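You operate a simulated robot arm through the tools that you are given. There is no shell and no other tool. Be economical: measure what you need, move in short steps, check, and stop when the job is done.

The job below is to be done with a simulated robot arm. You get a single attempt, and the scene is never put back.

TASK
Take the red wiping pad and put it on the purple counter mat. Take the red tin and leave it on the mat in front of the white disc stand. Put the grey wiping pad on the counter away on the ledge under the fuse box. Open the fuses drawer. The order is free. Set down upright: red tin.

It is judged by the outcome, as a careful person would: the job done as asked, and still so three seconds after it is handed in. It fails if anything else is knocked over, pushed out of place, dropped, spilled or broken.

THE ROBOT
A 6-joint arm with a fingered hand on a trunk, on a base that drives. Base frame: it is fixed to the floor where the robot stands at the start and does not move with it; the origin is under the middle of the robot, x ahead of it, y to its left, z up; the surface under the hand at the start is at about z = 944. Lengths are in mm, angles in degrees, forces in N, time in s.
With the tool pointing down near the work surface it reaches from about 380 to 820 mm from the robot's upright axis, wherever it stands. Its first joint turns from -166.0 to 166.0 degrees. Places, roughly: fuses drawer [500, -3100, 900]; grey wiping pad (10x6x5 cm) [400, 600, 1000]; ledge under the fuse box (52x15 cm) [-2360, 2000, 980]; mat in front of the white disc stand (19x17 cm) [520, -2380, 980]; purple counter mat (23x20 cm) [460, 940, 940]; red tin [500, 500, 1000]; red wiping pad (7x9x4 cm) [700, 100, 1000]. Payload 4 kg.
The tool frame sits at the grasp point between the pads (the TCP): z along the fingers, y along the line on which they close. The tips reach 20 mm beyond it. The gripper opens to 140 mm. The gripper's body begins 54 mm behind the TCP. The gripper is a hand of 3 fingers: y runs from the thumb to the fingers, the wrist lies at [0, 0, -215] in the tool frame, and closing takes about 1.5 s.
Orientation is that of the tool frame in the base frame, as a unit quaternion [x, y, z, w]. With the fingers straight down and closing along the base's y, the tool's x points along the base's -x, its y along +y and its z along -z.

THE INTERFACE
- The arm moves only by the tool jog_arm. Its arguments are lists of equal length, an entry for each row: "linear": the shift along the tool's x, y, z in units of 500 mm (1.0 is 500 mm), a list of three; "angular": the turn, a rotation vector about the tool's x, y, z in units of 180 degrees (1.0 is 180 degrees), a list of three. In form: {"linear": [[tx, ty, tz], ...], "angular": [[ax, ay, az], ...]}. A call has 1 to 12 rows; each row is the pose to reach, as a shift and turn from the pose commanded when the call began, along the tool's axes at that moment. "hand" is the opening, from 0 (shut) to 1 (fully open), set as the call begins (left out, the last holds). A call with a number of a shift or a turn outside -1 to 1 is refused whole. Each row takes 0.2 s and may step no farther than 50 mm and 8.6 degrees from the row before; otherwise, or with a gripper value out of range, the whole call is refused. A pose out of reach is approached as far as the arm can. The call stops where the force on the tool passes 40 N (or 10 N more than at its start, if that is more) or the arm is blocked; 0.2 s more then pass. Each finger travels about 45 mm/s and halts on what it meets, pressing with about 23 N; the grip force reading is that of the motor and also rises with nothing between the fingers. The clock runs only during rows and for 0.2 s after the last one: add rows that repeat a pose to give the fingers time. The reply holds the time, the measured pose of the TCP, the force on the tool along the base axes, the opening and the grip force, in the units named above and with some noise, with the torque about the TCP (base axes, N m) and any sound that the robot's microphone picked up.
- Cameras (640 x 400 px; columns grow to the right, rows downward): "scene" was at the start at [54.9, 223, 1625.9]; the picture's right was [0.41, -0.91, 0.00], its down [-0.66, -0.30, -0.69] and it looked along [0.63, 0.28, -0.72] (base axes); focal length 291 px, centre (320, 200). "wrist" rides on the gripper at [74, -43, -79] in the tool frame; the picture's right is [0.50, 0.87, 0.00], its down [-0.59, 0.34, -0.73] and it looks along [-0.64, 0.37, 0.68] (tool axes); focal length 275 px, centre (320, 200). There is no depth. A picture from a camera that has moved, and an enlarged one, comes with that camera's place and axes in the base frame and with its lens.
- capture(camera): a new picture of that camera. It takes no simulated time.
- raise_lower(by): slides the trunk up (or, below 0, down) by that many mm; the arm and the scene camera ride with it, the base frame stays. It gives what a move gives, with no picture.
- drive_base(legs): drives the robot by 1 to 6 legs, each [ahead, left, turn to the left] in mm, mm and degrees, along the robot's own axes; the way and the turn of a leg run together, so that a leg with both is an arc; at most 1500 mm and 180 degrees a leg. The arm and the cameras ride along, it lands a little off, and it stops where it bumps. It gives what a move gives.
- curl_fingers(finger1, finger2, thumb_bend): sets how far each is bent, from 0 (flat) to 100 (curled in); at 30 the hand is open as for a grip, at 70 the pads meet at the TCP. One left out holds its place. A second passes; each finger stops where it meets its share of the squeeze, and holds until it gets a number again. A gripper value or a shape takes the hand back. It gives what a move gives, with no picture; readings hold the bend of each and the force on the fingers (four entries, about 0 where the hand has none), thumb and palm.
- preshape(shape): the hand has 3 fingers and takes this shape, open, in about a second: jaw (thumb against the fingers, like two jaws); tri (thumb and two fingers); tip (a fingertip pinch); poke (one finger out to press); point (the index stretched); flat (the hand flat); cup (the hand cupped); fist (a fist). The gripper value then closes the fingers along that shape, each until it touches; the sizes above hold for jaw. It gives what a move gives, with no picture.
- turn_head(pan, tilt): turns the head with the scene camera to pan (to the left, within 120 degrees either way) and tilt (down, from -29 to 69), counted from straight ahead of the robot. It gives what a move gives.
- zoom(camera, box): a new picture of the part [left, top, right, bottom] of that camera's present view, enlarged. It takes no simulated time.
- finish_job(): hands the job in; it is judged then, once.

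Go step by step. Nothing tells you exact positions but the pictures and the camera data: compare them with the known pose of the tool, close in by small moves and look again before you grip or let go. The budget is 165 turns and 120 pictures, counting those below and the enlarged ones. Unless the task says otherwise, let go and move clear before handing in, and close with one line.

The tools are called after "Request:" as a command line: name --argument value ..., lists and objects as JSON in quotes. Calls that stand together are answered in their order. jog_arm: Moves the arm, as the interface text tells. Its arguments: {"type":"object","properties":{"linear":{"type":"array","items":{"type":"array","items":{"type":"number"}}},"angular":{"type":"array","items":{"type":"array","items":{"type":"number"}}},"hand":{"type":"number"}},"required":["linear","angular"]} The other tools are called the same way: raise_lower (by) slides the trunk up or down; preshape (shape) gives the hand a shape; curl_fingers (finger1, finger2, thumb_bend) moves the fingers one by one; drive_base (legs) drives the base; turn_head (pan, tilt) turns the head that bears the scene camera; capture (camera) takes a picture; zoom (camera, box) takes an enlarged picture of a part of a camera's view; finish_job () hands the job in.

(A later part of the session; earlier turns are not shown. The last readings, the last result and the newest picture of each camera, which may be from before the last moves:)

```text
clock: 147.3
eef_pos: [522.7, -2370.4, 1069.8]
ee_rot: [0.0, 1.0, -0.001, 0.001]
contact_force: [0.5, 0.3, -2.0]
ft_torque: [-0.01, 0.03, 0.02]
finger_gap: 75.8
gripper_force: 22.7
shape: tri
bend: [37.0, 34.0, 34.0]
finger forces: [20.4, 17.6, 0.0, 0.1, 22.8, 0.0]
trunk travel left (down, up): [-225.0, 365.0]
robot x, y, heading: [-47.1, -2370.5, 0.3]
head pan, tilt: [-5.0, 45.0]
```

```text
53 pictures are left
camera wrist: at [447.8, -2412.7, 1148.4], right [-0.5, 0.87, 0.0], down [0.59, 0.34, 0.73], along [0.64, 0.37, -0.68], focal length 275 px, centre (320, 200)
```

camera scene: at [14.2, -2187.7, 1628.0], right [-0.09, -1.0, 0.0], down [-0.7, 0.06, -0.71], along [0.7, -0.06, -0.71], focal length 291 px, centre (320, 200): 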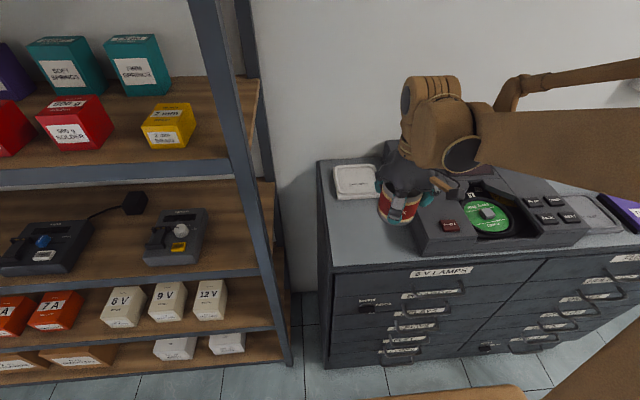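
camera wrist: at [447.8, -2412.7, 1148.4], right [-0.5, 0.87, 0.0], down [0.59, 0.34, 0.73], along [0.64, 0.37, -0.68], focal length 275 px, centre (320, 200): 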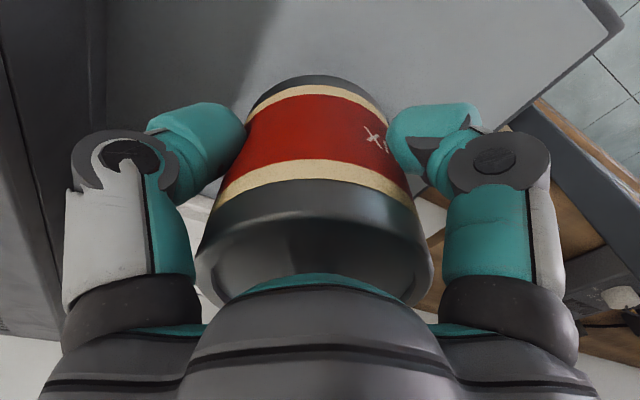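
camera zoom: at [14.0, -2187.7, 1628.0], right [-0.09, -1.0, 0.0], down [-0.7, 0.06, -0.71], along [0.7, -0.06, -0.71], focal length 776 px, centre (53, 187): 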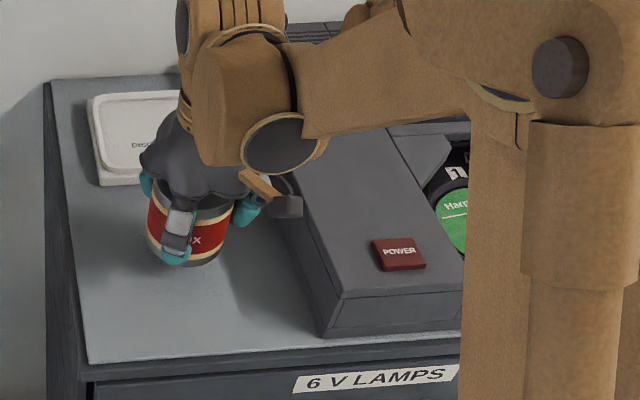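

Well placed. Lowering gently to contact.

Request:
jog_arm --linear '[[0, 0, 0.05], [0, 0, 0.08], [0, 0, 0.088], [0, 0, 0.094], [0, 0, 0.098]]' --angular '[[0, 0, 0], [0, 0, 0], [0, 0, 0], [0, 0, 0], [0, 0, 0]]'

Request:
zoom --camera "scene" --box '[300, 130, 540, 280]'

```text
clock: 148.0
eef_pos: [523.9, -2369.1, 1031.3]
ee_rot: [-0.001, 1.0, 0.0, 0.003]
contact_force: [2.8, 1.0, 31.4]
ft_torque: [-0.67, 0.73, 0.07]
finger_gap: 74.2
gripper_force: 23.2
shape: tri
bend: [37.0, 33.0, 34.0]
finger forces: [26.7, 32.9, 0.1, 0.1, 29.3, 0.0]
trunk travel left (down, up): [-225.0, 365.0]
robot x, y, heading: [-51.3, -2369.7, -0.1]
head pan, tilt: [-5.0, 45.0]
stopped in row 3: the force on the tool passed its limit at 47 N (the readings are from after the stop); the commanded pose is now the measured one
```

```text
2.67 times, centred on (420, 205) of scene
camera zoom: at [12.1, -2187.6, 1628.5], right [-0.09, -1.0, 0.0], down [-0.7, 0.06, -0.71], along [0.71, -0.06, -0.71], focal length 776 px, centre (53, 187)
```

zoom: 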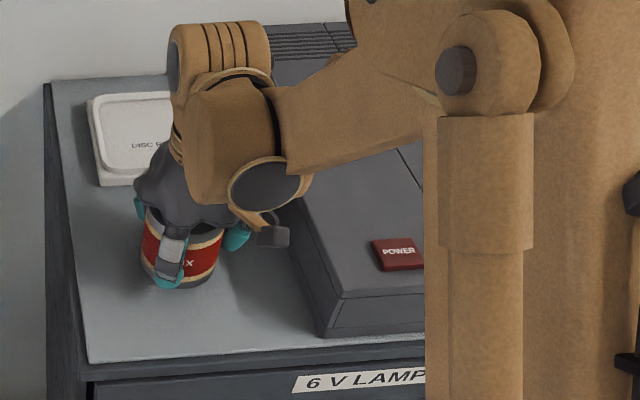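

Contact at z≈1031 with 31 N. Easing up until the load is light before releasing.

Request:
jog_arm --linear '[[0, 0, -0.004], [0, 0, -0.006], [0, 0, -0.006]]' --angular '[[0, 0, 0], [0, 0, 0], [0, 0, 0]]'

```text
clock: 148.8
eef_pos: [524.9, -2368.7, 1032.9]
ee_rot: [-0.001, 1.0, -0.001, 0.001]
contact_force: [-4.8, 0.7, 3.4]
ft_torque: [-0.12, 0.38, -0.12]
finger_gap: 74.2
gripper_force: 23.5
shape: tri
bend: [37.0, 34.0, 34.0]
finger forces: [24.0, 19.9, 0.0, 0.1, 24.2, 0.0]
trunk travel left (down, up): [-225.0, 365.0]
robot x, y, heading: [-50.6, -2368.1, 0.0]
head pan, tilt: [-5.0, 45.0]
```

Load is light now. Opening.

Request:
jog_arm --linear '[[0, 0, 0], [0, 0, 0], [0, 0, 0], [0, 0, 0], [0, 0, 0], [0, 0, 0], [0, 0, 0], [0, 0, 0]]' --angular '[[0, 0, 0], [0, 0, 0], [0, 0, 0], [0, 0, 0], [0, 0, 0], [0, 0, 0], [0, 0, 0], [0, 0, 0]]' --hand 0.95

Request:
capture --camera "wrist"

Request:
zoom --camera "scene" --box '[300, 130, 540, 280]'

```text
clock: 150.6
eef_pos: [525.5, -2368.7, 1032.5]
ee_rot: [-0.002, 1.0, -0.001, 0.001]
contact_force: [0.9, 0.7, 0.6]
ft_torque: [0.01, -0.01, 0.0]
finger_gap: 133.0
gripper_force: 0.1
shape: tri
bend: [25.0, 25.0, 25.0]
finger forces: [0.1, 0.1, 0.0, 0.0, 0.1, 0.1]
trunk travel left (down, up): [-225.0, 365.0]
robot x, y, heading: [-48.3, -2369.1, -0.0]
head pan, tilt: [-5.0, 45.0]
```

```text
51 pictures are left
camera wrist: at [450.2, -2410.8, 1110.7], right [-0.5, 0.87, 0.0], down [0.58, 0.34, 0.74], along [0.64, 0.37, -0.68], focal length 275 px, centre (320, 200)
```

wrist: 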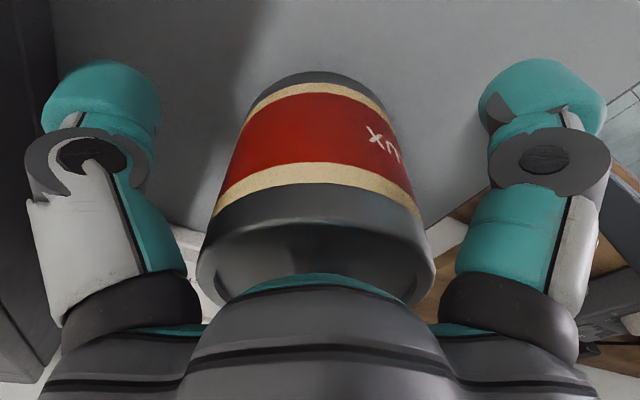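

```text
2.67 times, centred on (420, 205) of scene
camera zoom: at [14.1, -2187.7, 1628.0], right [-0.09, -1.0, 0.0], down [-0.7, 0.06, -0.71], along [0.7, -0.06, -0.71], focal length 776 px, centre (53, 187)
```

zoom: 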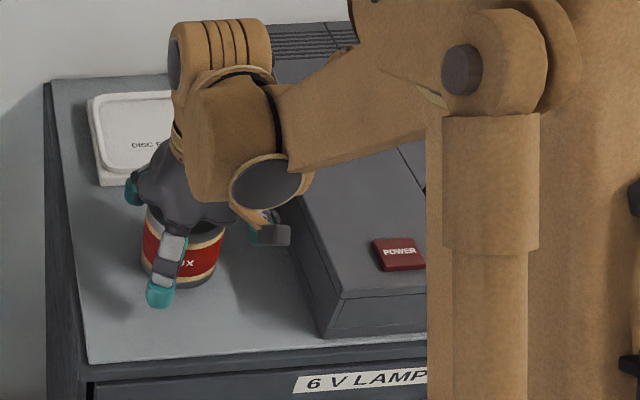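

Released cleanly, the tin is upright. Rising straight up and retracting.

Request:
jog_arm --linear '[[0, 0, -0.06], [0, 0, -0.14], [0, 0, -0.22], [0, 0, -0.3], [0, 0, -0.36], [0.09, 0, -0.36], [0.18, 0, -0.36], [0.26, 0, -0.36], [0.26, 0, -0.36]]' --angular '[[0, 0, 0], [0, 0, 0], [0, 0, 0], [0, 0, 0], [0, 0, 0], [0, 0, 0], [0, 0, 0], [0, 0, 0], [0, 0, 0]]'

Request:
capture --camera "scene"

```text
clock: 152.6
eef_pos: [397.2, -2367.7, 1212.1]
ee_rot: [0.0, 1.0, -0.001, 0.002]
contact_force: [0.5, -0.6, -0.1]
ft_torque: [0.0, 0.04, 0.01]
finger_gap: 132.7
gripper_force: 0.0
shape: tri
bend: [25.0, 25.0, 25.0]
finger forces: [0.0, 0.1, 0.1, 0.1, 0.0, 0.1]
trunk travel left (down, up): [-225.0, 365.0]
robot x, y, heading: [-48.7, -2370.9, 0.1]
head pan, tilt: [-5.0, 45.0]
```

```text
49 pictures are left
camera scene: at [15.2, -2187.7, 1627.9], right [-0.09, -1.0, 0.0], down [-0.7, 0.06, -0.71], along [0.7, -0.06, -0.71], focal length 291 px, centre (320, 200)
```

scene: 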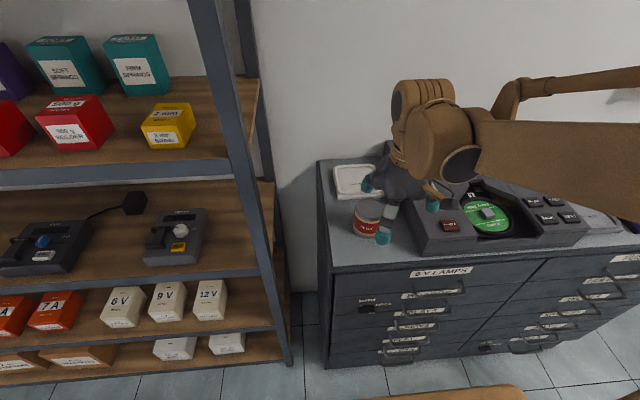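

The tin stands on the mat in front of the disc rest. Now the FUSES drawer, handle bar near (350,-3110,~900): backing off and moving to it.

Request:
drive_base --legs '[[-220, 0, 0], [0, -640, 0]]'

Request:
turn_head --pan -15 --tilt 45

Request:
capture --camera "scene"

```text
clock: 157.4
eef_pos: [178.1, -3005.4, 1213.0]
ee_rot: [0.003, 1.0, -0.001, 0.003]
contact_force: [-0.1, 0.1, -0.6]
ft_torque: [0.03, -0.02, -0.01]
finger_gap: 132.8
gripper_force: 0.0
shape: tri
bend: [25.0, 25.0, 25.0]
finger forces: [0.1, 0.0, 0.1, 0.0, 0.0, 0.1]
trunk travel left (down, up): [-225.0, 365.0]
robot x, y, heading: [-268.6, -3007.8, -0.1]
head pan, tilt: [-5.0, 45.0]
```

```text
clock: 158.2
eef_pos: [178.3, -3003.4, 1212.7]
ee_rot: [0.001, 1.0, -0.001, 0.001]
contact_force: [-0.3, 0.2, 0.0]
ft_torque: [0.0, -0.01, -0.02]
finger_gap: 132.7
gripper_force: 0.1
shape: tri
bend: [25.0, 25.0, 25.0]
finger forces: [0.0, 0.0, 0.1, 0.0, 0.2, 0.1]
trunk travel left (down, up): [-225.0, 365.0]
robot x, y, heading: [-269.1, -3005.9, -0.2]
head pan, tilt: [-15.0, 45.0]
```

```text
48 pictures are left
camera scene: at [-205.9, -2834.9, 1628.0], right [-0.26, -0.96, 0.0], down [-0.68, 0.19, -0.71], along [0.68, -0.19, -0.71], focal length 291 px, centre (320, 200)
```

scene: 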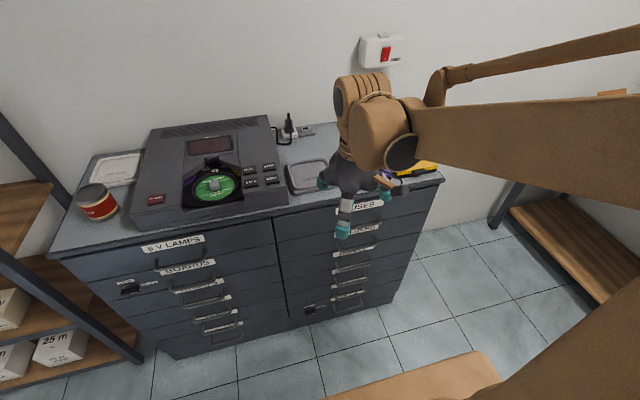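

Tin stands well. Looking at the FUSES handle closely.

Request:
zoom --camera "scene" --box '[260, 150, 460, 320]'

```text
2.35 times, centred on (360, 235) of scene
camera zoom: at [-205.9, -2834.9, 1628.0], right [-0.26, -0.96, 0.0], down [-0.68, 0.19, -0.71], along [0.68, -0.19, -0.71], focal length 684 px, centre (226, 118)
```

zoom: 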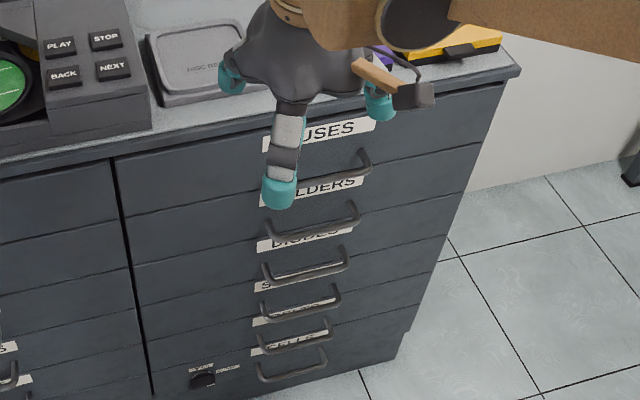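

There's a knob at the bottom of this column that may be a lock; zooming on both columns' knobs.

Request:
zoom --camera "scene" --box '[290, 285, 350, 325]'

Request:
zoom --camera "scene" --box '[100, 265, 180, 315]'

```text
10.00 times, centred on (320, 305) of scene
camera zoom: at [-205.9, -2834.9, 1628.0], right [-0.26, -0.96, 0.0], down [-0.68, 0.19, -0.71], along [0.68, -0.19, -0.71], focal length 2909 px, centre (320, -850)
```

zoom: 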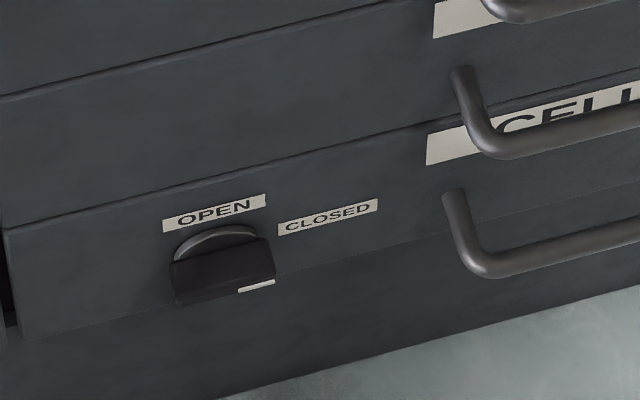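

```text
8.00 times, centred on (140, 290) of scene
camera zoom: at [-205.9, -2834.9, 1628.0], right [-0.26, -0.96, 0.0], down [-0.68, 0.19, -0.71], along [0.68, -0.19, -0.71], focal length 2327 px, centre (1760, -520)
```

zoom: 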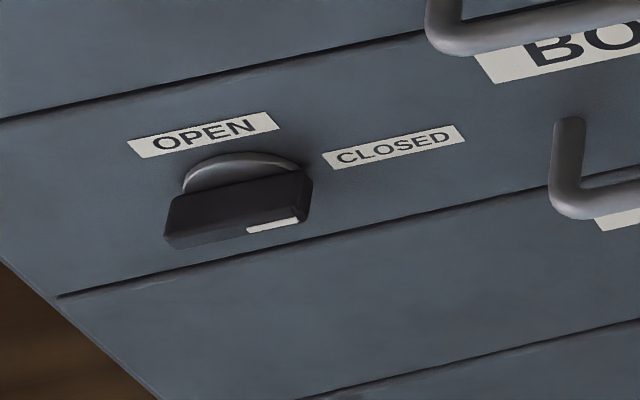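

The knob marks point to CLOSED on two other drawers (z≈260 here), but FUSES itself carries none, so I try its handle first. I pitch the tool to horizontal above the cabinet front, then roll it.

Request:
jog_arm --linear '[[-0.04, 0, 0], [-0.08, 0, 0], [-0.12, 0, 0], [-0.16, 0, 0], [-0.2, 0, 0], [-0.24, 0, 0], [-0.28, 0, 0], [-0.32, 0, 0], [-0.36, 0, 0], [-0.4, 0, 0], [-0.44, 0, 0], [-0.44, 0, 0]]' --angular '[[0, -0.0455, 0], [0, -0.0909, 0], [0, -0.1364, 0], [0, -0.1818, 0], [0, -0.2273, 0], [0, -0.2727, 0], [0, -0.3182, 0], [0, -0.3636, 0], [0, -0.4091, 0], [0, -0.4545, 0], [0, -0.5, 0], [0, -0.5, 0]]'

Request:
capture --camera "scene"

```text
clock: 160.8
eef_pos: [396.9, -3004.0, 1213.4]
ee_rot: [0.0, 0.705, -0.001, 0.71]
contact_force: [-0.1, -0.4, 0.5]
ft_torque: [-0.01, 0.02, -0.01]
finger_gap: 132.8
gripper_force: 0.0
shape: tri
bend: [25.0, 25.0, 25.0]
finger forces: [0.0, 0.1, 0.0, 0.0, 0.0, 0.0]
trunk travel left (down, up): [-225.0, 365.0]
robot x, y, heading: [-264.6, -3002.1, -0.2]
head pan, tilt: [-15.0, 45.0]
```

```text
44 pictures are left
camera scene: at [-206.7, -2834.9, 1628.1], right [-0.26, -0.96, 0.0], down [-0.68, 0.19, -0.71], along [0.68, -0.19, -0.71], focal length 291 px, centre (320, 200)
```

scene: 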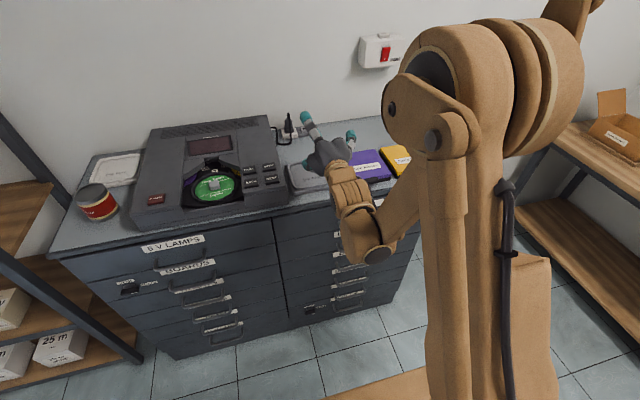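

Now rolling so the thumb is above and the two fingers below.

Request:
jog_arm --linear '[[0, 0, 0], [0, 0, 0], [0, 0, 0], [0, 0, 0], [0, 0, 0], [0, 0, 0], [0, 0, 0], [0, 0, 0], [0, 0, 0], [0, 0, 0], [0, 0, 0], [0, 0, 0]]' --angular '[[0, 0, -0.0455], [0, 0, -0.0909], [0, 0, -0.1364], [0, 0, -0.1818], [0, 0, -0.2273], [0, 0, -0.2727], [0, 0, -0.3182], [0, 0, -0.3636], [0, 0, -0.4091], [0, 0, -0.4545], [0, 0, -0.5], [0, 0, -0.5]]' --hand 0.5

Request:
drive_base --legs '[[-120, 0, 0], [0, -60, 0]]'

Request:
capture --camera "scene"

Request:
capture --camera "wrist"

```text
clock: 163.4
eef_pos: [399.0, -3004.2, 1212.5]
ee_rot: [0.499, -0.499, 0.503, -0.499]
contact_force: [0.0, -0.4, -0.6]
ft_torque: [-0.01, -0.01, -0.02]
finger_gap: 70.3
gripper_force: 0.1
shape: tri
bend: [34.0, 34.0, 33.0]
finger forces: [0.1, 0.0, 0.0, 0.0, 0.0, 0.1]
trunk travel left (down, up): [-225.0, 365.0]
robot x, y, heading: [-266.9, -3000.4, 0.0]
head pan, tilt: [-15.0, 45.0]
```

```text
clock: 165.2
eef_pos: [278.7, -3063.0, 1212.7]
ee_rot: [-0.499, 0.499, -0.5, 0.502]
contact_force: [-0.1, 0.4, 0.2]
ft_torque: [-0.03, 0.01, 0.03]
finger_gap: 70.2
gripper_force: 0.0
shape: tri
bend: [34.0, 34.0, 33.0]
finger forces: [0.0, 0.0, 0.0, 0.0, 0.1, 0.0]
trunk travel left (down, up): [-225.0, 365.0]
robot x, y, heading: [-385.5, -3063.2, 0.0]
head pan, tilt: [-15.0, 45.0]
```

```text
43 pictures are left
camera scene: at [-324.9, -2895.8, 1628.2], right [-0.26, -0.97, 0.0], down [-0.68, 0.18, -0.71], along [0.68, -0.18, -0.71], focal length 291 px, centre (320, 200)
```

scene: 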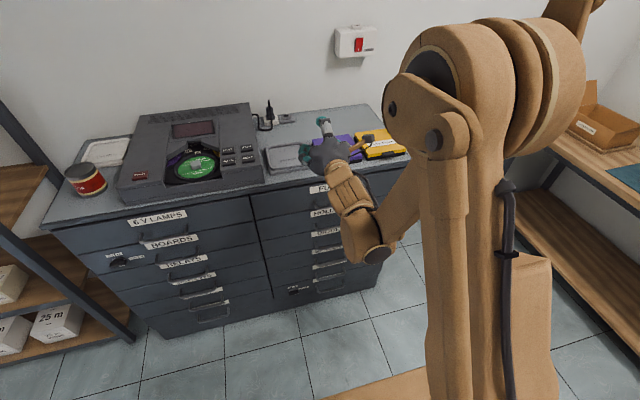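

```text
42 pictures are left
camera wrist: at [199.4, -3136.6, 1254.7], right [0.0, -0.5, -0.87], down [-0.73, 0.59, -0.34], along [0.68, 0.64, -0.37], focal length 275 px, centre (320, 200)
```

wrist: 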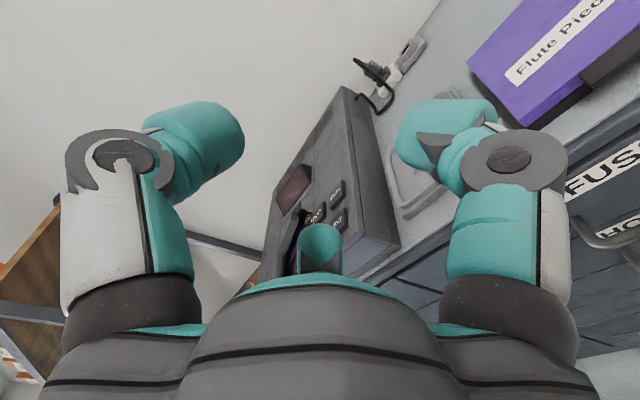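

Lowering in front of the drawer, keeping clear of the handle.

Request:
jog_arm --linear '[[0.02, 0.08, -0.02], [0.04, 0.17, -0.04], [0.06, 0.26, -0.06], [0.08, 0.35, -0.06], [0.1, 0.44, -0.06], [0.112, 0.53, -0.06], [0.112, 0.6, -0.06], [0.112, 0.6, -0.06]]' --angular '[[0, 0, 0], [0, 0, 0], [0, 0, 0], [0, 0, 0], [0, 0, 0], [0, 0, 0], [0, 0, 0], [0, 0, 0]]'

Request:
capture --camera "scene"

Request:
capture --camera "wrist"

```text
clock: 167.0
eef_pos: [386.9, -3145.5, 946.2]
ee_rot: [-0.499, 0.497, -0.501, 0.502]
contact_force: [-34.7, -1.7, 2.8]
ft_torque: [-0.08, 0.62, -0.1]
finger_gap: 67.4
gripper_force: 0.0
shape: tri
bend: [36.0, 36.0, 33.0]
finger forces: [18.9, 17.4, 0.0, 0.1, 0.0, 0.1]
out of reach, approached as far as the arm can: row 1, 2, 3, 4, 5, 6, 7, 8
trunk travel left (down, up): [-225.0, 365.0]
robot x, y, heading: [-386.3, -3067.4, -0.3]
head pan, tilt: [-15.0, 45.0]
```

```text
41 pictures are left
camera scene: at [-330.8, -2893.9, 1628.2], right [-0.26, -0.97, 0.0], down [-0.68, 0.18, -0.71], along [0.69, -0.18, -0.7], focal length 291 px, centre (320, 200)
```

scene: 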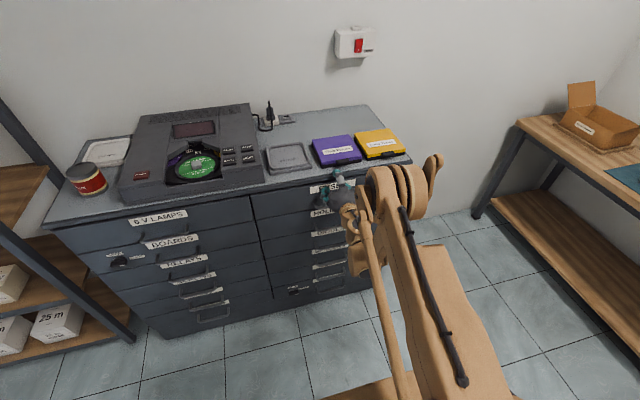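

```text
40 pictures are left
camera wrist: at [307.1, -3219.5, 987.4], right [0.01, -0.5, -0.87], down [-0.73, 0.59, -0.34], along [0.68, 0.64, -0.36], focal length 275 px, centre (320, 200)
```

wrist: 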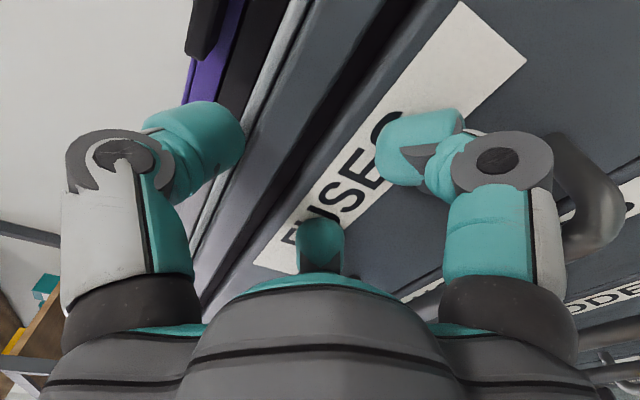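

The horizontal tool is at its inner reach limit there, so the arm slid forward and touched the drawer front. I back the base off a little to free it, then will use a 45° downward tilt, which fits the reach better.

Request:
drive_base --legs '[[-50, 0, 0]]'

Request:
capture --camera "wrist"

```text
clock: 167.9
eef_pos: [340.2, -3145.4, 945.5]
ee_rot: [-0.5, 0.499, -0.5, 0.501]
contact_force: [-0.6, 0.2, 0.0]
ft_torque: [0.0, 0.0, -0.03]
finger_gap: 70.0
gripper_force: 0.2
shape: tri
bend: [34.0, 34.0, 33.0]
finger forces: [0.1, 0.0, 0.0, 0.1, 0.0, 0.0]
trunk travel left (down, up): [-225.0, 365.0]
robot x, y, heading: [-432.9, -3063.6, 0.1]
head pan, tilt: [-15.0, 45.0]
```

```text
39 pictures are left
camera wrist: at [260.0, -3219.0, 986.5], right [0.01, -0.5, -0.87], down [-0.73, 0.59, -0.34], along [0.68, 0.64, -0.37], focal length 275 px, centre (320, 200)
```

wrist: 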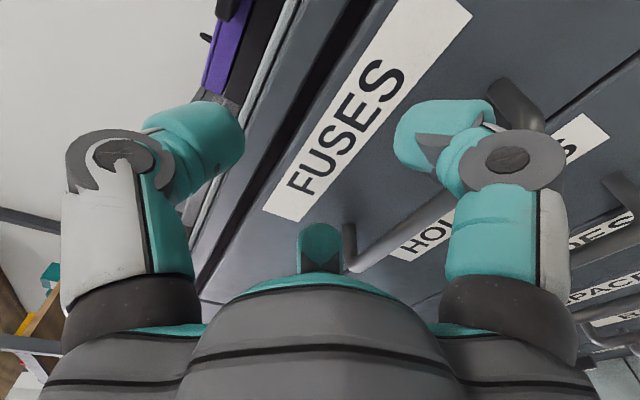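

Now I have the handle: bar at x≈366, z≈867, y from -3062 to -3207 (centre -3135), standoff ≈40. Tilting the tool 45° down while moving back 60 mm.

Request:
jog_arm --linear '[[0, 0, -0.02], [0, 0, -0.04], [0, 0, -0.06], [0, 0, -0.08], [0, 0, -0.1], [0, 0, -0.12], [0, 0, -0.12]]' --angular '[[-0.0417, 0, 0], [-0.0833, 0, 0], [-0.125, 0, 0], [-0.1667, 0, 0], [-0.2083, 0, 0], [-0.25, 0, 0], [-0.25, 0, 0]]'

Request:
capture --camera "wrist"

Request:
capture --camera "scene"

```text
clock: 169.5
eef_pos: [278.2, -3169.2, 941.8]
ee_rot: [0.658, -0.643, 0.262, -0.291]
contact_force: [0.6, 0.9, -0.4]
ft_torque: [-0.02, 0.01, 0.04]
finger_gap: 69.8
gripper_force: 0.1
shape: tri
bend: [34.0, 34.0, 33.0]
finger forces: [0.0, 0.1, 0.1, 0.0, 0.1, 0.0]
out of reach, approached as far as the arm can: row 1, 5, 6, 7
trunk travel left (down, up): [-225.0, 365.0]
robot x, y, heading: [-439.6, -3062.6, -0.2]
head pan, tilt: [-15.0, 45.0]
```

```text
38 pictures are left
camera wrist: at [252.0, -3246.5, 1025.0], right [-0.58, -0.5, -0.64], down [-0.78, 0.55, 0.28], along [0.21, 0.67, -0.72], focal length 275 px, centre (320, 200)
```

wrist: 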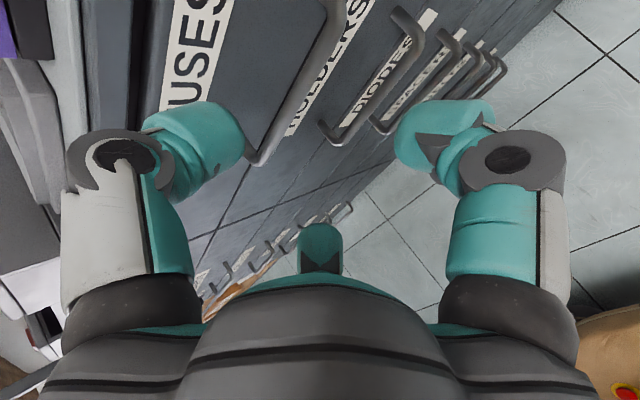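

```text
37 pictures are left
camera scene: at [-374.9, -2893.9, 1628.0], right [-0.26, -0.97, 0.0], down [-0.68, 0.18, -0.71], along [0.68, -0.18, -0.71], focal length 291 px, centre (320, 200)
```

scene: 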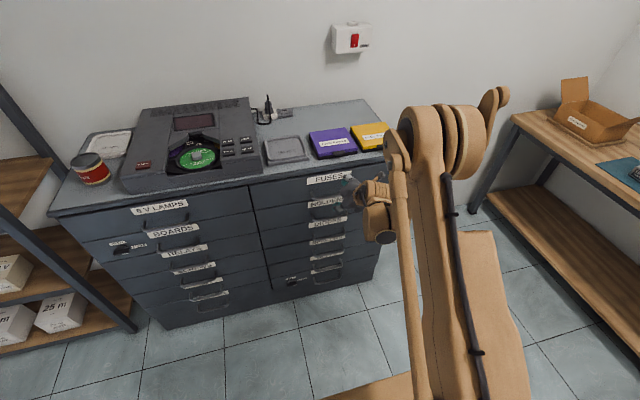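

The arm is cramped low down. I'll raise the hand 200 mm relative to the trunk, then lower the trunk so the handle height is in easy reach.

Request:
jog_arm --linear '[[0, -0.056, -0.056], [0, -0.112, -0.112], [0, -0.17, -0.17], [0, -0.226, -0.226], [0, -0.283, -0.283], [0, -0.283, -0.283]]' --angular '[[0, 0, 0], [0, 0, 0], [0, 0, 0], [0, 0, 0], [0, 0, 0], [0, 0, 0]]'

Request:
raise_lower --by -215

Request:
capture --camera "wrist"

```text
clock: 170.9
eef_pos: [274.9, -3186.5, 1143.1]
ee_rot: [0.657, -0.646, 0.265, -0.284]
contact_force: [0.3, 0.1, -0.3]
ft_torque: [0.03, -0.01, 0.01]
finger_gap: 70.2
gripper_force: 0.1
shape: tri
bend: [34.0, 34.0, 33.0]
finger forces: [0.1, 0.1, 0.0, 0.0, 0.0, 0.0]
out of reach, approached as far as the arm can: row 1, 2, 3, 4, 5, 6
trunk travel left (down, up): [-225.0, 365.0]
robot x, y, heading: [-434.2, -3059.2, -0.1]
head pan, tilt: [-15.0, 45.0]
```

```text
clock: 173.2
eef_pos: [274.3, -3185.9, 928.8]
ee_rot: [0.656, -0.646, 0.266, -0.284]
contact_force: [0.0, 0.2, -0.3]
ft_torque: [0.02, 0.02, 0.01]
finger_gap: 70.0
gripper_force: 0.0
shape: tri
bend: [34.0, 34.0, 33.0]
finger forces: [0.0, 0.1, 0.0, 0.0, 0.0, 0.1]
trunk travel left (down, up): [-10.0, 580.0]
robot x, y, heading: [-434.6, -3059.6, -0.2]
head pan, tilt: [-15.0, 45.0]
```

```text
36 pictures are left
camera wrist: at [247.1, -3261.8, 1011.8], right [-0.59, -0.5, -0.63], down [-0.78, 0.56, 0.28], along [0.21, 0.66, -0.72], focal length 275 px, centre (320, 200)
```

wrist: 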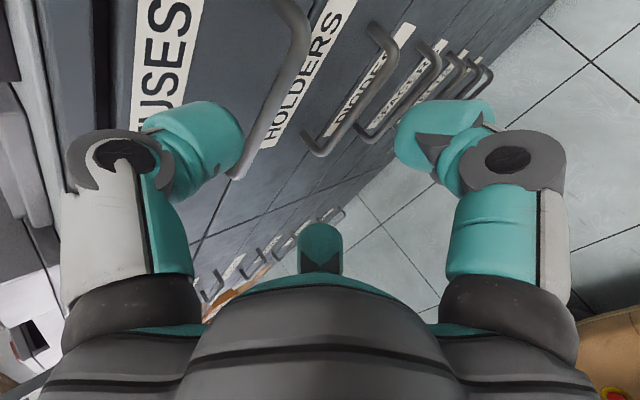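

Still flagged unreachable, so it's a wrist limit from this roll. I roll back the other way (+180° in two calls) to put the two fingers forward and the thumb nearer me.

Request:
jog_arm --linear '[[0, 0, 0], [0, 0, 0], [0, 0, 0], [0, 0, 0], [0, 0, 0], [0, 0, 0], [0, 0, 0], [0, 0, 0], [0, 0, 0], [0, 0, 0], [0, 0, 0], [0, 0, 0]]' --angular '[[0, 0, 0.0455], [0, 0, 0.0909], [0, 0, 0.1364], [0, 0, 0.1818], [0, 0, 0.2273], [0, 0, 0.2727], [0, 0, 0.3182], [0, 0, 0.3636], [0, 0, 0.4091], [0, 0, 0.4545], [0, 0, 0.5], [0, 0, 0.5]]'

```text
clock: 175.8
eef_pos: [273.2, -3185.2, 927.4]
ee_rot: [-0.007, 0.921, 0.014, 0.388]
contact_force: [-0.6, 1.0, 0.4]
ft_torque: [-0.02, 0.01, 0.02]
finger_gap: 69.9
gripper_force: 0.0
shape: tri
bend: [34.0, 34.0, 33.0]
finger forces: [0.1, 0.1, 0.0, 0.0, 0.0, 0.0]
trunk travel left (down, up): [-10.0, 580.0]
robot x, y, heading: [-436.6, -3066.4, -0.1]
head pan, tilt: [-15.0, 45.0]
```

That works without limits. Rolling another 90° and shifting to y≈-3135.

Request:
jog_arm --linear '[[0, 0.009, 0], [0, 0.018, 0], [0, 0.027, 0], [0, 0.036, 0], [0, 0.045, 0], [0, 0.054, 0], [0, 0.063, 0], [0, 0.072, 0], [0, 0.081, 0], [0, 0.09, 0], [0, 0.1, 0], [0, 0.1, 0]]' --angular '[[0, 0, 0.0455], [0, 0, 0.0909], [0, 0, 0.1364], [0, 0, 0.1818], [0, 0, 0.2273], [0, 0, 0.2727], [0, 0, 0.3182], [0, 0, 0.3636], [0, 0, 0.4091], [0, 0, 0.4545], [0, 0, 0.5], [0, 0, 0.5]]'

Request:
capture --camera "wrist"

Request:
capture --camera "scene"

```text
clock: 178.4
eef_pos: [268.5, -3151.9, 929.9]
ee_rot: [0.641, 0.659, 0.297, 0.258]
contact_force: [0.3, 0.3, -0.4]
ft_torque: [0.01, -0.04, 0.01]
finger_gap: 69.6
gripper_force: 0.1
shape: tri
bend: [34.0, 34.0, 33.0]
finger forces: [0.0, 0.0, 0.0, 0.0, 0.1, 0.0]
out of reach, approached as far as the arm can: row 4, 5, 6, 7, 8, 9, 10, 11, 12
trunk travel left (down, up): [-10.0, 580.0]
robot x, y, heading: [-440.7, -3062.2, 0.1]
head pan, tilt: [-15.0, 45.0]
```

```text
35 pictures are left
camera wrist: at [178.0, -3081.8, 955.7], right [0.58, 0.5, 0.65], down [-0.27, -0.63, 0.73], along [0.77, -0.59, -0.23], focal length 275 px, centre (320, 200)
```

wrist: 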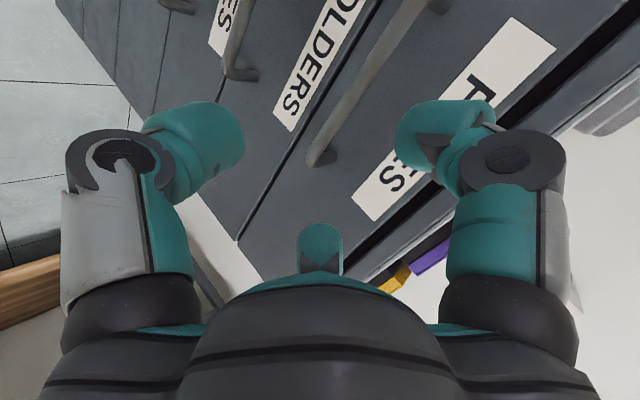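

```text
34 pictures are left
camera scene: at [-375.1, -2893.8, 1413.0], right [-0.26, -0.97, 0.0], down [-0.68, 0.18, -0.71], along [0.68, -0.18, -0.71], focal length 291 px, centre (320, 200)
```

scene: 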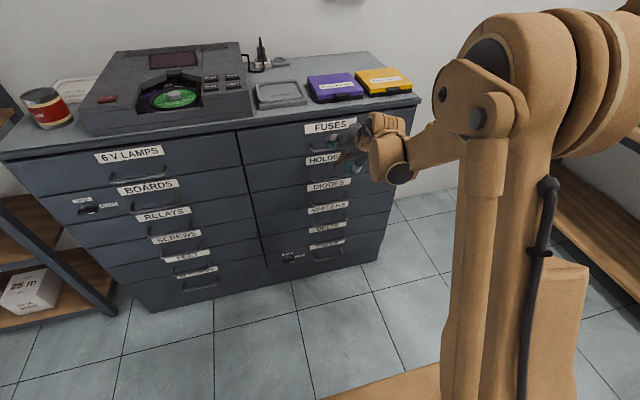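

The bar runs near (366, -3133, ~873). I move to a pre-approach point 70 mm back along the tool axis.

Request:
jog_arm --linear '[[0.013, 0.031, 0.033], [0.026, 0.062, 0.066], [0.026, 0.062, 0.066]]' --angular '[[0, 0, 0], [0, 0, 0], [0, 0, 0]]'

Request:
capture --camera "wrist"

Request:
zoom --camera "scene" --box '[280, 80, 460, 220]'

```text
clock: 179.2
eef_pos: [313.3, -3157.6, 928.5]
ee_rot: [0.64, 0.659, 0.299, 0.258]
contact_force: [0.3, -0.7, -0.3]
ft_torque: [-0.01, 0.03, -0.01]
finger_gap: 69.9
gripper_force: 0.0
shape: tri
bend: [34.0, 34.0, 33.0]
finger forces: [0.1, 0.0, 0.0, 0.1, 0.0, 0.1]
out of reach, approached as far as the arm can: row 1, 2, 3
trunk travel left (down, up): [-10.0, 580.0]
robot x, y, heading: [-434.2, -3061.9, 0.1]
head pan, tilt: [-15.0, 45.0]
```

```text
33 pictures are left
camera wrist: at [221.2, -3087.9, 954.1], right [0.57, 0.5, 0.65], down [-0.27, -0.63, 0.73], along [0.77, -0.59, -0.23], focal length 275 px, centre (320, 200)
```

wrist: 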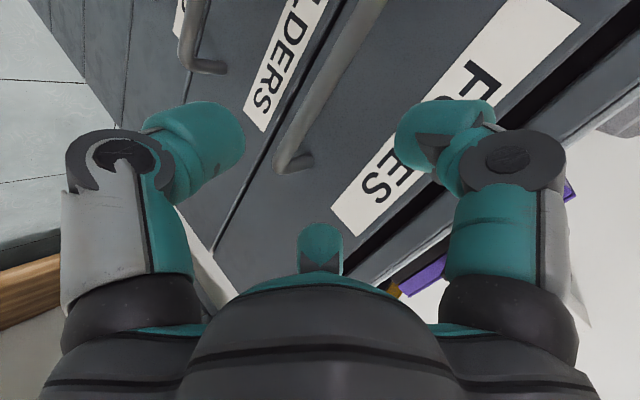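

```text
2.86 times, centred on (370, 150) of scene
camera zoom: at [-375.0, -2893.8, 1413.0], right [-0.26, -0.97, 0.0], down [-0.68, 0.18, -0.71], along [0.68, -0.18, -0.71], focal length 831 px, centre (177, 343)
```

zoom: 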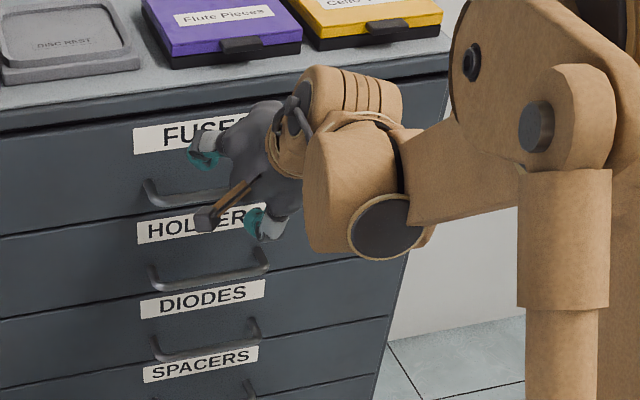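

Everything but a small sideways offset is reached; I shift the base left 23 mm to fix that.

Request:
drive_base --legs '[[0, 23, 0]]'

```text
clock: 180.0
eef_pos: [311.2, -3133.8, 928.3]
ee_rot: [0.639, 0.66, 0.298, 0.258]
contact_force: [0.2, 0.0, -0.3]
ft_torque: [0.0, 0.01, -0.01]
finger_gap: 70.0
gripper_force: 0.0
shape: tri
bend: [34.0, 34.0, 33.0]
finger forces: [0.0, 0.0, 0.0, 0.1, 0.0, 0.0]
trunk travel left (down, up): [-10.0, 580.0]
robot x, y, heading: [-435.6, -3041.2, -0.0]
head pan, tilt: [-15.0, 45.0]
```

Advancing along the tool axis toward the bar, stopping short to look.

Request:
jog_arm --linear '[[0, 0, 0.04], [0, 0, 0.08], [0, 0, 0.1], [0, 0, 0.1]]' --angular '[[0, 0, 0], [0, 0, 0], [0, 0, 0], [0, 0, 0]]'

Request:
capture --camera "wrist"

Request:
zoom --camera "scene" --box '[280, 80, 460, 220]'

```text
clock: 181.0
eef_pos: [347.7, -3131.2, 893.2]
ee_rot: [0.638, 0.66, 0.302, 0.256]
contact_force: [-0.5, 0.3, 0.0]
ft_torque: [-0.01, 0.03, 0.0]
finger_gap: 70.0
gripper_force: 0.0
shape: tri
bend: [34.0, 34.0, 33.0]
finger forces: [0.0, 0.0, 0.0, 0.1, 0.0, 0.0]
trunk travel left (down, up): [-10.0, 580.0]
robot x, y, heading: [-436.3, -3041.4, 0.1]
head pan, tilt: [-15.0, 45.0]
```

```text
31 pictures are left
camera wrist: at [256.2, -3062.4, 919.4], right [0.57, 0.5, 0.65], down [-0.27, -0.64, 0.72], along [0.78, -0.58, -0.23], focal length 275 px, centre (320, 200)
```

wrist: 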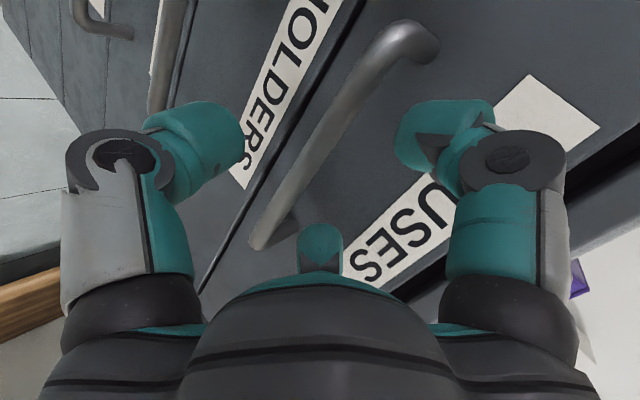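

```text
2.86 times, centred on (370, 150) of scene
camera zoom: at [-375.0, -2870.5, 1413.0], right [-0.26, -0.97, 0.0], down [-0.68, 0.18, -0.71], along [0.68, -0.18, -0.71], focal length 831 px, centre (177, 343)
```

zoom: 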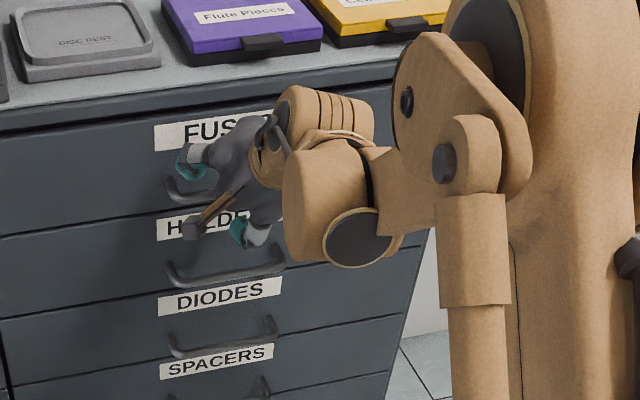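

The bar lies neatly between thumb and fingers, about 28 mm ahead of the TCP. Advancing 21 mm more, then closing.

Request:
jog_arm --linear '[[0, 0, 0.02], [0, 0, 0.042], [0, 0, 0.042]]' --angular '[[0, 0, 0], [0, 0, 0], [0, 0, 0]]'

Request:
jog_arm --linear '[[0, 0, 0], [0, 0, 0], [0, 0, 0], [0, 0, 0], [0, 0, 0], [0, 0, 0], [0, 0, 0], [0, 0, 0], [0, 0, 0]]' --angular '[[0, 0, 0], [0, 0, 0], [0, 0, 0], [0, 0, 0], [0, 0, 0], [0, 0, 0], [0, 0, 0], [0, 0, 0], [0, 0, 0]]' --hand 0

Request:
capture --camera "wrist"

```text
clock: 181.8
eef_pos: [363.1, -3130.9, 878.7]
ee_rot: [0.638, 0.66, 0.304, 0.255]
contact_force: [-0.3, 0.7, 0.5]
ft_torque: [0.0, 0.01, 0.0]
finger_gap: 69.7
gripper_force: 0.0
shape: tri
bend: [34.0, 34.0, 33.0]
finger forces: [0.1, 0.1, 0.0, 0.0, 0.1, 0.1]
trunk travel left (down, up): [-10.0, 580.0]
robot x, y, heading: [-436.8, -3037.0, -0.2]
head pan, tilt: [-15.0, 45.0]
```

```text
clock: 183.8
eef_pos: [365.0, -3130.6, 879.1]
ee_rot: [0.639, 0.66, 0.302, 0.255]
contact_force: [-0.9, 1.3, -16.4]
ft_torque: [0.0, 0.04, 0.02]
finger_gap: 16.8
gripper_force: 22.8
shape: tri
bend: [82.0, 82.0, 55.0]
finger forces: [0.0, 0.2, 0.1, 0.1, 19.4, 0.1]
trunk travel left (down, up): [-10.0, 580.0]
robot x, y, heading: [-434.6, -3041.1, 0.0]
head pan, tilt: [-15.0, 45.0]
```

```text
29 pictures are left
camera wrist: at [272.2, -3061.6, 904.7], right [0.57, 0.5, 0.65], down [-0.26, -0.64, 0.72], along [0.78, -0.58, -0.23], focal length 275 px, centre (320, 200)
```

wrist: 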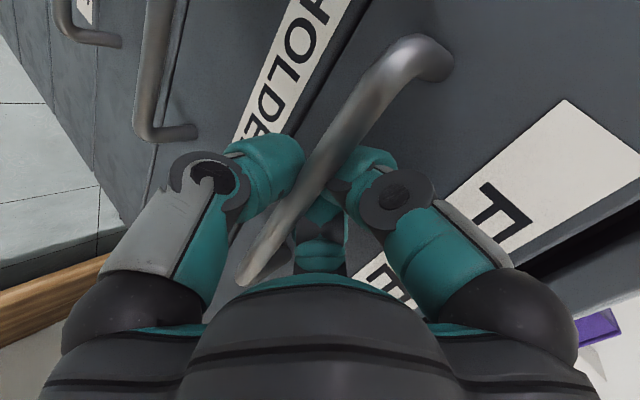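

The fingers are hooked behind the bar, thumb on it. Pulling gently 30 mm as a test.

Request:
jog_arm --linear '[[0, -0.0138, -0.0144], [0, -0.0277, -0.0288], [0, -0.0415, -0.0433], [0, -0.0415, -0.0433]]' --angular '[[0, 0, 0], [0, 0, 0], [0, 0, 0], [0, 0, 0]]'

Request:
capture --camera "wrist"

Request:
capture --camera "scene"

```text
clock: 184.8
eef_pos: [333.6, -3130.8, 879.1]
ee_rot: [0.638, 0.661, 0.299, 0.257]
contact_force: [0.1, 4.9, -16.3]
ft_torque: [0.06, 0.0, 0.02]
finger_gap: 16.9
gripper_force: 22.8
shape: tri
bend: [82.0, 82.0, 55.0]
finger forces: [0.0, 0.1, 0.0, 0.0, 19.7, 0.0]
trunk travel left (down, up): [-10.0, 580.0]
robot x, y, heading: [-436.7, -3035.2, 0.0]
head pan, tilt: [-15.0, 45.0]
```

```text
28 pictures are left
camera wrist: at [242.1, -3061.4, 904.7], right [0.57, 0.5, 0.65], down [-0.26, -0.64, 0.72], along [0.78, -0.59, -0.23], focal length 275 px, centre (320, 200)
```

wrist: 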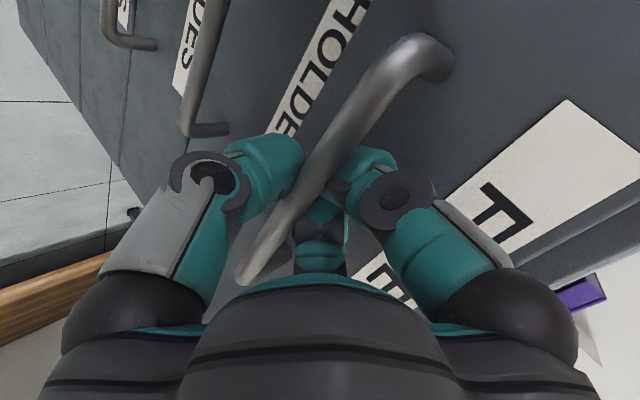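

```text
27 pictures are left
camera scene: at [-373.2, -2870.1, 1412.8], right [-0.26, -0.97, 0.0], down [-0.68, 0.18, -0.71], along [0.68, -0.18, -0.71], focal length 291 px, centre (320, 200)
```

scene: 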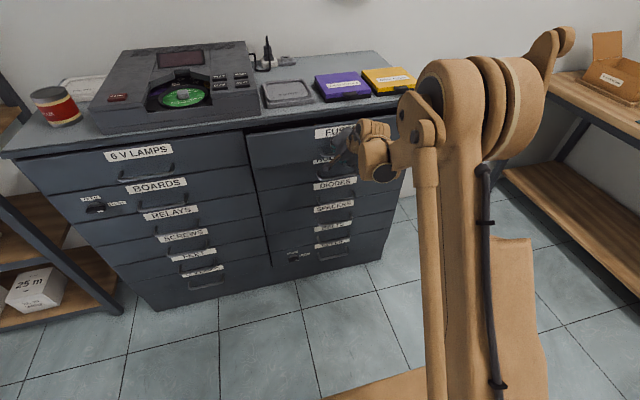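

The drawer moves freely. Pulling further.

Request:
jog_arm --linear '[[0, -0.0415, -0.0433], [0, -0.083, -0.0866], [0, -0.1245, -0.13], [0, -0.166, -0.1732], [0, -0.166, -0.1732]]' --angular '[[0, 0, 0], [0, 0, 0], [0, 0, 0], [0, 0, 0], [0, 0, 0]]'

Request:
capture --camera "wrist"

```text
clock: 186.0
eef_pos: [214.1, -3135.7, 877.9]
ee_rot: [0.64, 0.66, 0.299, 0.257]
contact_force: [-0.4, 17.7, -16.5]
ft_torque: [0.15, -0.06, -0.11]
finger_gap: 16.7
gripper_force: 23.0
shape: tri
bend: [82.0, 83.0, 55.0]
finger forces: [0.0, 0.1, 0.1, 0.0, 19.1, 0.0]
trunk travel left (down, up): [-10.0, 580.0]
robot x, y, heading: [-435.3, -3039.6, -0.2]
head pan, tilt: [-15.0, 45.0]
```

```text
26 pictures are left
camera wrist: at [122.4, -3065.3, 904.3], right [0.57, 0.5, 0.65], down [-0.27, -0.63, 0.73], along [0.77, -0.59, -0.23], focal length 275 px, centre (320, 200)
```

wrist: 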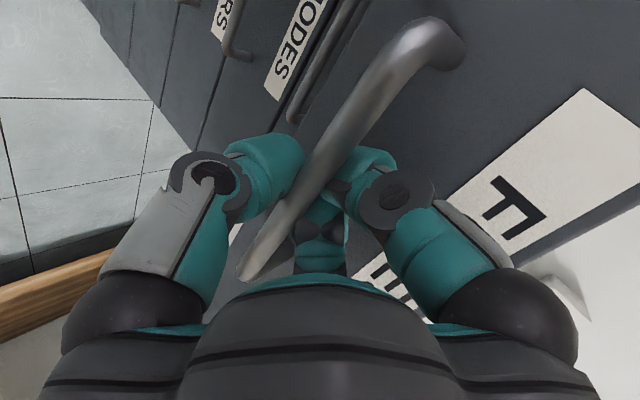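

150 mm open. A little more, correcting the slight sideways drift.

Request:
jog_arm --linear '[[0.008, -0.0415, -0.0433], [0.014, -0.083, -0.0866], [0.02, -0.1245, -0.13], [0.02, -0.1245, -0.13]]' --angular '[[0, 0, 0], [0, 0, 0], [0, 0, 0], [0, 0, 0]]'

Request:
capture --camera "scene"

```text
clock: 187.0
eef_pos: [123.1, -3132.8, 879.3]
ee_rot: [0.64, 0.659, 0.298, 0.258]
contact_force: [-0.5, -5.9, -19.6]
ft_torque: [-0.02, -0.1, 0.02]
finger_gap: 16.3
gripper_force: 22.9
shape: tri
bend: [82.0, 82.0, 55.0]
finger forces: [0.1, 0.0, 0.0, 0.1, 20.7, 0.0]
trunk travel left (down, up): [-10.0, 580.0]
robot x, y, heading: [-435.9, -3040.5, -0.1]
head pan, tilt: [-15.0, 45.0]
```

```text
25 pictures are left
camera scene: at [-373.4, -2871.8, 1413.0], right [-0.26, -0.97, 0.0], down [-0.68, 0.18, -0.71], along [0.68, -0.18, -0.71], focal length 291 px, centre (320, 200)
```

scene: 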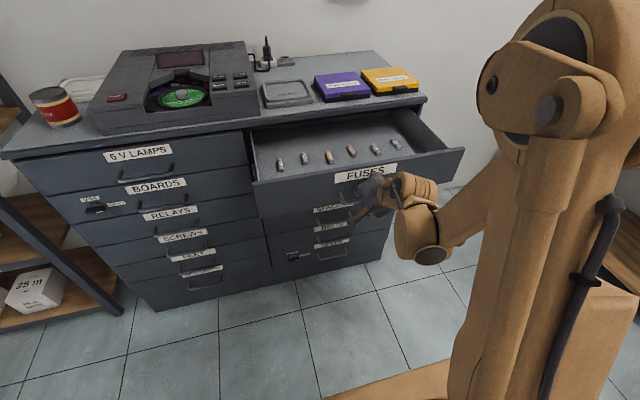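

The FUSES drawer is open about 240 mm with its fuses in place. Opening the hand and withdrawing along the approach line.

Request:
jog_arm --linear '[[0, 0, 0], [0, 0, 0], [0, 0, 0], [0, 0, 0], [0, 0, 0], [0, 0, 0], [0, 0, 0], [0, 0, 0], [0, 0, 0]]' --angular '[[0, 0, 0], [0, 0, 0], [0, 0, 0], [0, 0, 0], [0, 0, 0], [0, 0, 0], [0, 0, 0], [0, 0, 0], [0, 0, 0]]' --hand 0.5

Request:
capture --camera "wrist"

```text
clock: 189.0
eef_pos: [122.5, -3130.9, 879.7]
ee_rot: [0.64, 0.66, 0.298, 0.257]
contact_force: [-0.6, -0.9, -0.7]
ft_torque: [0.02, 0.02, 0.02]
finger_gap: 69.5
gripper_force: 0.0
shape: tri
bend: [34.0, 34.0, 33.0]
finger forces: [0.0, 0.1, 0.1, 0.0, 0.1, 0.0]
trunk travel left (down, up): [-10.0, 580.0]
robot x, y, heading: [-436.1, -3040.8, 0.2]
head pan, tilt: [-15.0, 45.0]
```

```text
24 pictures are left
camera wrist: at [31.7, -3061.3, 905.9], right [0.57, 0.5, 0.65], down [-0.27, -0.63, 0.73], along [0.77, -0.59, -0.23], focal length 275 px, centre (320, 200)
```

wrist: 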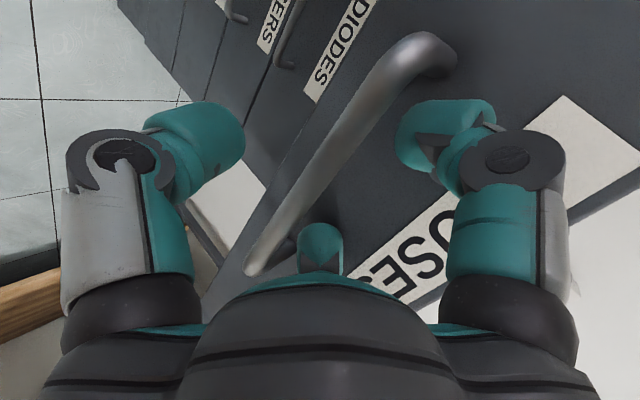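

Free of the bar. Withdrawing in small steps.

Request:
jog_arm --linear '[[0, 0, -0.03], [0, 0, -0.06], [0, 0, -0.1], [0, 0, -0.1]]' --angular '[[0, 0, 0], [0, 0, 0], [0, 0, 0], [0, 0, 0]]'

Request:
capture --camera "wrist"

```text
clock: 190.0
eef_pos: [86.0, -3134.6, 911.7]
ee_rot: [0.641, 0.659, 0.298, 0.259]
contact_force: [-0.6, -0.6, 0.2]
ft_torque: [0.03, -0.02, 0.0]
finger_gap: 69.8
gripper_force: 0.0
shape: tri
bend: [34.0, 34.0, 33.0]
finger forces: [0.1, 0.0, 0.0, 0.1, 0.1, 0.0]
trunk travel left (down, up): [-10.0, 580.0]
robot x, y, heading: [-439.8, -3040.5, -0.1]
head pan, tilt: [-15.0, 45.0]
```

```text
23 pictures are left
camera wrist: at [-5.0, -3064.8, 939.2], right [0.57, 0.5, 0.65], down [-0.27, -0.63, 0.73], along [0.77, -0.59, -0.23], focal length 275 px, centre (320, 200)
```

wrist: 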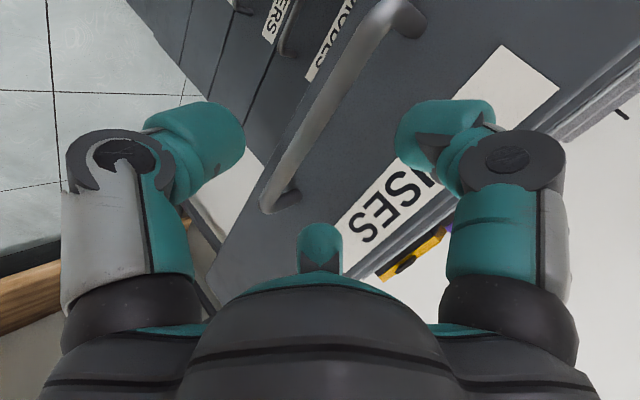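

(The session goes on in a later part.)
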